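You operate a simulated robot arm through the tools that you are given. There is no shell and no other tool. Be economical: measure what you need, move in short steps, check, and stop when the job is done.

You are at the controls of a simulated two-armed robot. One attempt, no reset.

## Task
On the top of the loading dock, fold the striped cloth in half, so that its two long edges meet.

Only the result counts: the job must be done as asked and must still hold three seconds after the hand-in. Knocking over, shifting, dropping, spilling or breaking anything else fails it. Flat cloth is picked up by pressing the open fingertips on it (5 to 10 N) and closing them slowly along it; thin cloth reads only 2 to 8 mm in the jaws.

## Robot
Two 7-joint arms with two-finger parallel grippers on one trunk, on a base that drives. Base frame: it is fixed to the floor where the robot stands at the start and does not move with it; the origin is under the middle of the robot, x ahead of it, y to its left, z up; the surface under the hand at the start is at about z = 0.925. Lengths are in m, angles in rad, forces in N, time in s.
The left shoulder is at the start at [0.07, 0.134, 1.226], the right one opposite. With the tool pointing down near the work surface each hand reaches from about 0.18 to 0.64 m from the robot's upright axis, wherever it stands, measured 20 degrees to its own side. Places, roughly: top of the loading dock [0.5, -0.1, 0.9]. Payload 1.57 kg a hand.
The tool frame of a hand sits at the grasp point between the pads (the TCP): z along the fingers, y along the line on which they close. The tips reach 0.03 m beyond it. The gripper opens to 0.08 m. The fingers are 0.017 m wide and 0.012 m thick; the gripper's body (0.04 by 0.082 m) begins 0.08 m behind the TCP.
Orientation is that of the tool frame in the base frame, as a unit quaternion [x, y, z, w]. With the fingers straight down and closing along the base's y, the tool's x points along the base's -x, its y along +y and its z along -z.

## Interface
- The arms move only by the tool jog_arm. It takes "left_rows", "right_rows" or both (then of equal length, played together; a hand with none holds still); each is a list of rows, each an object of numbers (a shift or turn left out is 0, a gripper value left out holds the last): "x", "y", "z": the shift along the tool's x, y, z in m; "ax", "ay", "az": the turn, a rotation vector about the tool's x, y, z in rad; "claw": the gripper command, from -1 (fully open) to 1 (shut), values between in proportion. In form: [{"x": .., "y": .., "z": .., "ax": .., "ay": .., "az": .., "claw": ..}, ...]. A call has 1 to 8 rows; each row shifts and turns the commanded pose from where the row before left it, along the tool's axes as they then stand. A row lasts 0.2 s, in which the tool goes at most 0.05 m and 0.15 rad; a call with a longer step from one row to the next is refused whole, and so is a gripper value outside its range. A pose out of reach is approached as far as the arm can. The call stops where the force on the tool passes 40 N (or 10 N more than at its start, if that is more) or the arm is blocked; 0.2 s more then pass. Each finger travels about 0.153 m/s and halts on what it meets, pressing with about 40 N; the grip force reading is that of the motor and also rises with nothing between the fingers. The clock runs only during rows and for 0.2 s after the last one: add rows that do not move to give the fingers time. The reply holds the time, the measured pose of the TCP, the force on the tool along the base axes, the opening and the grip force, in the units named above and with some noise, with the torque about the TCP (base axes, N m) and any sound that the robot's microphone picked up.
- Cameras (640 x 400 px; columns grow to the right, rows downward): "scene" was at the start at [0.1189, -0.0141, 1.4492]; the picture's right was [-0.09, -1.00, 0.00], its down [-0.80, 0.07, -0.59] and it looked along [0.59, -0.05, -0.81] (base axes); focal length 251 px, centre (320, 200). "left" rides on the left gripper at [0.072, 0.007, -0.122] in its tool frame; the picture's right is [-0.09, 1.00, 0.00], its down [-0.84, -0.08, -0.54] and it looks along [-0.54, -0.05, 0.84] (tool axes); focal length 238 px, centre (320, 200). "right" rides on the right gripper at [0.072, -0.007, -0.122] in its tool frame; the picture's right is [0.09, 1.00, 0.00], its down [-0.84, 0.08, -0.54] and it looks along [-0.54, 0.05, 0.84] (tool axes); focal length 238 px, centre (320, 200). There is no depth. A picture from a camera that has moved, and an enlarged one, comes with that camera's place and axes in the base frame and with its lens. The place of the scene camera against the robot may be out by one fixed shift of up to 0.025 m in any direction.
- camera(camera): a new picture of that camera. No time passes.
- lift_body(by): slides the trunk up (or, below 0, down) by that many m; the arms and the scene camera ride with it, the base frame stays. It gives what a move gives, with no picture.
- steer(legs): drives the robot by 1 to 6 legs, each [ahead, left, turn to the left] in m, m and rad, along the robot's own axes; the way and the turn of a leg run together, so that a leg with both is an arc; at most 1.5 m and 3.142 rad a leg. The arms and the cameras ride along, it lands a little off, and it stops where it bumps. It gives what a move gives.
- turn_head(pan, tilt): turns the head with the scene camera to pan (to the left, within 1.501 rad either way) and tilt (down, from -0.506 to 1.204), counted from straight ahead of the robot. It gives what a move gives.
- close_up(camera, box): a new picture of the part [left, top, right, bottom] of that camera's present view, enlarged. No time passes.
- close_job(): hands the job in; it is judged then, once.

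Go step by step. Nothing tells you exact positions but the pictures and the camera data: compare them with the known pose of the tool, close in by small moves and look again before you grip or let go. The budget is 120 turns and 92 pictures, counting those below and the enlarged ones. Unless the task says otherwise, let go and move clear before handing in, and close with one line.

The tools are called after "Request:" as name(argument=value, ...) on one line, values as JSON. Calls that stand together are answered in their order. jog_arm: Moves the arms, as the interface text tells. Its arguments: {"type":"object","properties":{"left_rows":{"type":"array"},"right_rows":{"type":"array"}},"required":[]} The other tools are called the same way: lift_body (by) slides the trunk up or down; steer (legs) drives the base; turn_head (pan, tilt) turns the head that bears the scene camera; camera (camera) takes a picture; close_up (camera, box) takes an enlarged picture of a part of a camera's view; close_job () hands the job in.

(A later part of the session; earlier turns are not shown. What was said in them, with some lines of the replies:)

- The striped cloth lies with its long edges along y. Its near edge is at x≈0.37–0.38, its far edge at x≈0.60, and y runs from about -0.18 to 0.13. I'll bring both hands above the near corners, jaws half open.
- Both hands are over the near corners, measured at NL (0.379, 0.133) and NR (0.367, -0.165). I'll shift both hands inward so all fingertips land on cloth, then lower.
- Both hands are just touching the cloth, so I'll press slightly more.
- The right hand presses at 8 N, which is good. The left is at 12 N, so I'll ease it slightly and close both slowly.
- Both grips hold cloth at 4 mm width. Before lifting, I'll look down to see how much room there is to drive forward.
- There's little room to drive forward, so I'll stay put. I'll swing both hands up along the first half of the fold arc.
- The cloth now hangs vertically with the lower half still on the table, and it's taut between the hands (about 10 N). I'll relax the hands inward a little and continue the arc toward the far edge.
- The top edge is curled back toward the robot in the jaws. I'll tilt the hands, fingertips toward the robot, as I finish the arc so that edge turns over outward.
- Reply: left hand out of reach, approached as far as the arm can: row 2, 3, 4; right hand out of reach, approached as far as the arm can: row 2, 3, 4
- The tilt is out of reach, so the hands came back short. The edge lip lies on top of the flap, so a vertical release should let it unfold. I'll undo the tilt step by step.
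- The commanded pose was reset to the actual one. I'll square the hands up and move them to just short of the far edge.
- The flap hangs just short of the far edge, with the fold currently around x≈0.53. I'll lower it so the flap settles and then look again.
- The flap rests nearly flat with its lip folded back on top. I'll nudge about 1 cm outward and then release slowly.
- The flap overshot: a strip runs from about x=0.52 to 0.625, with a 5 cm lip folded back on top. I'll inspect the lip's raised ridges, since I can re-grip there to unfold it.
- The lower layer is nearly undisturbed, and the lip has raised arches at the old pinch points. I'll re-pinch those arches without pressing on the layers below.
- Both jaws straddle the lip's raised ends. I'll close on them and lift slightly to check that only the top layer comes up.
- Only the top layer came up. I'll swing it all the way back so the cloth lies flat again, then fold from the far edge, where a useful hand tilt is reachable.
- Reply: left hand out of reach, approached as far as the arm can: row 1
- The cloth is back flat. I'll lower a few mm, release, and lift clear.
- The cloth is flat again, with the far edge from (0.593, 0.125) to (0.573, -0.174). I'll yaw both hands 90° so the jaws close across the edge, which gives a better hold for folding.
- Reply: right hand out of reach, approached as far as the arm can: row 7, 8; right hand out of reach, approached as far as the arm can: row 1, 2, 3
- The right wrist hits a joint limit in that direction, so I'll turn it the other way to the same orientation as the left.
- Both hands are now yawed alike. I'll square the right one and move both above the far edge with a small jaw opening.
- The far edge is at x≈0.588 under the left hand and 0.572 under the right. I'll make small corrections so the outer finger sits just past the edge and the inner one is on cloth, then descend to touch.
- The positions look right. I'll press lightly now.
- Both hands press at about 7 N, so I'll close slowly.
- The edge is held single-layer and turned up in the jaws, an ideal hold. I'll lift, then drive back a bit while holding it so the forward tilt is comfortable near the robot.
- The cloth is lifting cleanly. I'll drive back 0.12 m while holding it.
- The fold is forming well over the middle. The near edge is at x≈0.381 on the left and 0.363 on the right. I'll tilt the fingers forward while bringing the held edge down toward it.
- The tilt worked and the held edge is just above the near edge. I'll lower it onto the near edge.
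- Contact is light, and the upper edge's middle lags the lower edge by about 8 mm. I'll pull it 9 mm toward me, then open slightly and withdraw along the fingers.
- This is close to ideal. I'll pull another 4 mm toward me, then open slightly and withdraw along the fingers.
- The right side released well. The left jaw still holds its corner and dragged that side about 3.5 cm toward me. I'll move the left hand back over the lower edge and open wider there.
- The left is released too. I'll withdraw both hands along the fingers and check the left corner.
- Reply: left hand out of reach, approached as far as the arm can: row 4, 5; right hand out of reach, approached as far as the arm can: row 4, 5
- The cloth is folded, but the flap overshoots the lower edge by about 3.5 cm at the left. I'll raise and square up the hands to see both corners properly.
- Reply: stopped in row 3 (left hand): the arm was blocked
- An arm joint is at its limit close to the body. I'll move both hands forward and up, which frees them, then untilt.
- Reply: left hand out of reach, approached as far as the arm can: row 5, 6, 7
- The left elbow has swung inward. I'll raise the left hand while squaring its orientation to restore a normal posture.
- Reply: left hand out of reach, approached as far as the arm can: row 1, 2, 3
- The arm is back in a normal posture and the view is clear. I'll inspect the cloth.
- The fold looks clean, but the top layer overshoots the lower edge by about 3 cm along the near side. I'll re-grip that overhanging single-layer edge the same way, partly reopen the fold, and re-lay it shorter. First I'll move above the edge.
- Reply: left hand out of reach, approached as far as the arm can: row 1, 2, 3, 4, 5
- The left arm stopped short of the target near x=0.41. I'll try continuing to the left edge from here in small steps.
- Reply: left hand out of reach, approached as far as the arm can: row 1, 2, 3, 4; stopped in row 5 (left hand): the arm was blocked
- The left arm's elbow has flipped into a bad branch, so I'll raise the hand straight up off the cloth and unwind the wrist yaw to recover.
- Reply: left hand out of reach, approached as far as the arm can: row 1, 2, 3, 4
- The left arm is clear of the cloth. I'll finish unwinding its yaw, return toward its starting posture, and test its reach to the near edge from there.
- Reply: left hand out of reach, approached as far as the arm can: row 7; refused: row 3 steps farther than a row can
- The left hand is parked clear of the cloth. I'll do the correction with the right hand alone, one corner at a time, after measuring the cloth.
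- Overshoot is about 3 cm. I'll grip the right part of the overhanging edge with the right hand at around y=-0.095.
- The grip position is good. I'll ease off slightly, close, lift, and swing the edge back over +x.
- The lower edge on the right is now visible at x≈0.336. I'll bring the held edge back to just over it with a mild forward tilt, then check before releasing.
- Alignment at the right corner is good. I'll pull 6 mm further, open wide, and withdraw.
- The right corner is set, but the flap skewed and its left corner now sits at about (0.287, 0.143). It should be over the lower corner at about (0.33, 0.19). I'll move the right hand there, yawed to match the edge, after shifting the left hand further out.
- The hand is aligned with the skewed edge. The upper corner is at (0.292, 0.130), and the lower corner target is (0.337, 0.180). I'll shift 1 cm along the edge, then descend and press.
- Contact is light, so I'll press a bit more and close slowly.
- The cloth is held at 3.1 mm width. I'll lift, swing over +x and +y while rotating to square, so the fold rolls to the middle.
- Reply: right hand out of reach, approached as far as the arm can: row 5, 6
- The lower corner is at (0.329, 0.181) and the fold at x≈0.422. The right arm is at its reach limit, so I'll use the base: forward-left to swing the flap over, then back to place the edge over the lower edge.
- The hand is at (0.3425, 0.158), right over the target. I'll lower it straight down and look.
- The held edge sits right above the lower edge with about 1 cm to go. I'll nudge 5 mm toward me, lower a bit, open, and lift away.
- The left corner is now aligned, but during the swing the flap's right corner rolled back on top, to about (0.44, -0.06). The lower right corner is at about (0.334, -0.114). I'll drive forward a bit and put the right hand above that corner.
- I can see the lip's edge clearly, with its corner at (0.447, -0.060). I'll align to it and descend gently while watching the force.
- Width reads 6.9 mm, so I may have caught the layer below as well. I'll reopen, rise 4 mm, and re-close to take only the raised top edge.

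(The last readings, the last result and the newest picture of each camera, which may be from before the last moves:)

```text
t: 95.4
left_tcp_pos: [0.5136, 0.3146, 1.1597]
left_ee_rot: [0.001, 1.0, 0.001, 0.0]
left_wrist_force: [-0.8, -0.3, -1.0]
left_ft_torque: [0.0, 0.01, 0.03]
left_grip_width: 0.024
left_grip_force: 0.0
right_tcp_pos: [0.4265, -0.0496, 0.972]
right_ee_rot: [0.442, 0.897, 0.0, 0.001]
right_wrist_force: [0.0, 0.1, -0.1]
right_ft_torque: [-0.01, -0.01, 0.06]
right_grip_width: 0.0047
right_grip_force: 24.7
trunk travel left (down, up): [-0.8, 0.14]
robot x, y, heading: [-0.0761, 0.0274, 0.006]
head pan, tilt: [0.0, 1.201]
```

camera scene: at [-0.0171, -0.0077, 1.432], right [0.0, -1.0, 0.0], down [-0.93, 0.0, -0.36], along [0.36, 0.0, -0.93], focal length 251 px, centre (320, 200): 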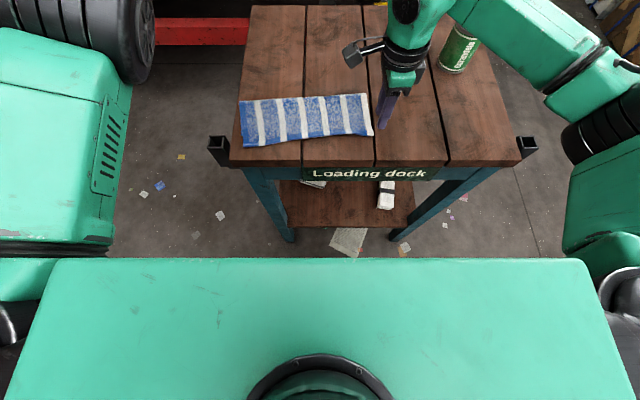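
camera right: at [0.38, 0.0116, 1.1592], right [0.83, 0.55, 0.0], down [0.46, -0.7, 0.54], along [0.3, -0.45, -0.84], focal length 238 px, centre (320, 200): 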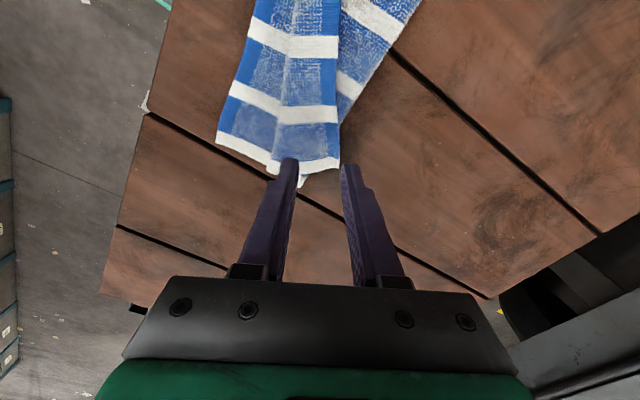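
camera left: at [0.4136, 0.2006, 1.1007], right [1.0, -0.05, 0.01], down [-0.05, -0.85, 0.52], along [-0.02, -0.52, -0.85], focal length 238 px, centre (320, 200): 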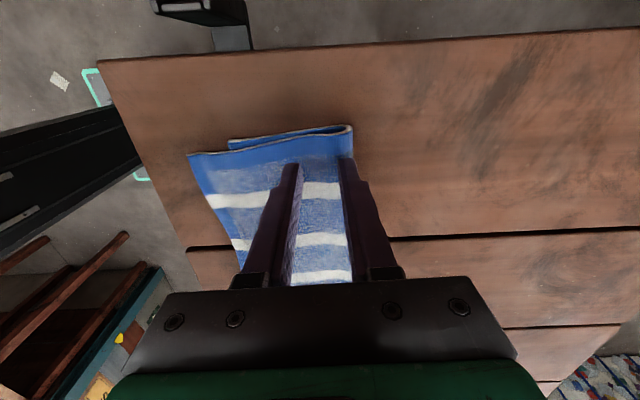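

The width is now 4.7 mm with no load, consistent with only the top edge. I'll lift and carry it to the lower right corner, rotating to square.

Request:
jog_arm(right_rows=[{"z": -0.015}, {"x": 0.003, "y": -0.0167, "z": -0.012, "az": 0.132}, {"x": 0.0014, "y": -0.0201, "z": -0.005, "az": 0.132}, {"x": -0.0013, "y": -0.0201, "az": 0.132}, {"x": -0.0042, "y": -0.0188, "z": 0.005, "az": 0.132}, {"x": -0.0069, "y": -0.0161, "z": 0.01, "az": 0.132}, {}])

Request:
jog_arm(right_rows=[{"y": -0.0042, "z": 0.0067, "ax": -0.14}, {"y": -0.0051, "z": 0.006, "ax": -0.14}, {"y": -0.0059, "z": 0.0052, "ax": -0.14}, {}])

```text
t: 97.0
left_tcp_pos: [0.5144, 0.3148, 1.1592]
left_ee_rot: [0.001, 1.0, 0.0, -0.001]
left_wrist_force: [0.6, -0.6, 0.6]
left_ft_torque: [0.01, 0.01, -0.01]
left_grip_width: 0.0241
left_grip_force: 0.0
right_tcp_pos: [0.3427, -0.0925, 0.9893]
right_ee_rot: [0.709, 0.705, 0.001, 0.0]
right_wrist_force: [0.3, -0.8, -1.0]
right_ft_torque: [-0.01, -0.01, 0.05]
right_grip_width: 0.0048
right_grip_force: 24.8
trunk travel left (down, up): [-0.8, 0.14]
robot x, y, heading: [-0.0797, 0.0342, 0.007]
head pan, tilt: [0.0, 1.201]
```

```text
t: 98.0
left_tcp_pos: [0.5142, 0.3152, 1.1593]
left_ee_rot: [0.0, 1.0, 0.0, -0.001]
left_wrist_force: [-0.1, 0.2, -1.2]
left_ft_torque: [0.0, 0.01, 0.04]
left_grip_width: 0.0237
left_grip_force: 0.0
right_tcp_pos: [0.3302, -0.0939, 0.9679]
right_ee_rot: [0.694, 0.689, 0.147, 0.149]
right_wrist_force: [-0.7, -0.3, 0.0]
right_ft_torque: [-0.01, 0.06, -0.02]
right_grip_width: 0.0043
right_grip_force: 25.1
trunk travel left (down, up): [-0.8, 0.14]
robot x, y, heading: [-0.0818, 0.0301, -0.002]
head pan, tilt: [0.0, 1.201]
```

The edge is over the lower corner, matching the earlier good release position. I'll release wide and withdraw.

Request:
jog_arm(right_rows=[{"y": -0.003, "z": 0.001}, {}, {"claw": 0.7}, {"claw": 0.4, "z": -0.001}, {"claw": 0.1, "z": -0.001}, {}, {"z": -0.015}, {"z": -0.025}])

Request:
jog_arm(right_rows=[{"z": -0.03, "ax": 0.14}, {"z": -0.03, "ax": 0.14}, {"z": -0.02, "ax": 0.14}, {"x": -0.04}, {"x": -0.04}, {"x": -0.04}, {}])

Request:
close_up(camera="scene", box=[230, 70, 430, 190])

```text
t: 99.8
left_tcp_pos: [0.5133, 0.3136, 1.1586]
left_ee_rot: [0.0, 1.0, 0.0, 0.0]
left_wrist_force: [-0.5, 0.1, 0.7]
left_ft_torque: [0.01, 0.0, 0.01]
left_grip_width: 0.0239
left_grip_force: 0.0
right_tcp_pos: [0.3106, -0.0917, 1.0047]
right_ee_rot: [0.694, 0.689, 0.148, 0.148]
right_wrist_force: [0.0, 0.2, 0.2]
right_ft_torque: [0.01, 0.0, 0.01]
right_grip_width: 0.036
right_grip_force: 0.0
trunk travel left (down, up): [-0.8, 0.14]
robot x, y, heading: [-0.0765, 0.0333, -0.001]
head pan, tilt: [0.0, 1.201]
```

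```text
t: 101.4
left_tcp_pos: [0.5145, 0.3149, 1.1592]
left_ee_rot: [0.001, 1.0, 0.001, 0.0]
left_wrist_force: [-1.0, 0.5, 0.0]
left_ft_torque: [-0.02, 0.01, 0.03]
left_grip_width: 0.0239
left_grip_force: 0.1
right_tcp_pos: [0.2877, -0.2127, 1.0802]
right_ee_rot: [0.709, 0.706, 0.001, 0.0]
right_wrist_force: [-0.4, -0.5, 0.2]
right_ft_torque: [0.05, -0.01, 0.01]
right_grip_width: 0.036
right_grip_force: 0.1
trunk travel left (down, up): [-0.8, 0.14]
robot x, y, heading: [-0.0791, 0.0288, -0.001]
head pan, tilt: [0.0, 1.201]
```

```text
3.20 times, centred on (330, 130) of scene
camera zoom: at [0.0229, 0.0255, 1.4321], right [0.0, -1.0, 0.0], down [-0.93, 0.0, -0.36], along [0.36, 0.0, -0.93], focal length 803 px, centre (288, 424)
```

zoom: 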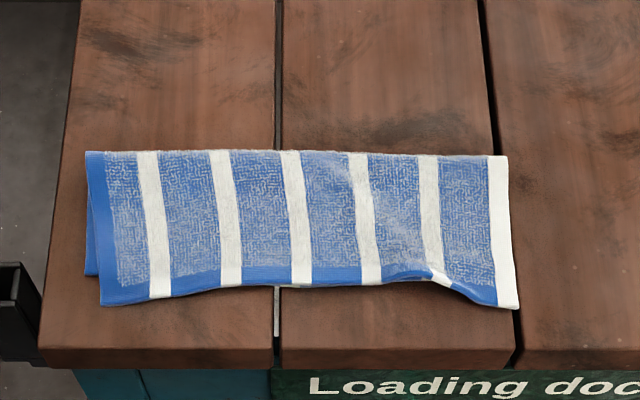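

The last picture shows the cloth folded flat. Its long edges meet in the middle, and the top layer overhangs by about 2 cm at the two ends. Both hands are open and clear and I have no pictures left, so I'll hand in instead of disturbing it blind.

Request:
close_job()

```text
The job is handed in.
```

The striped cloth is folded in half on the loading dock and handed in. Its long edges meet in the middle, but the top layer overhangs by an estimated 2 to 2.5 cm at both ends; I had no pictures left to correct that safely.
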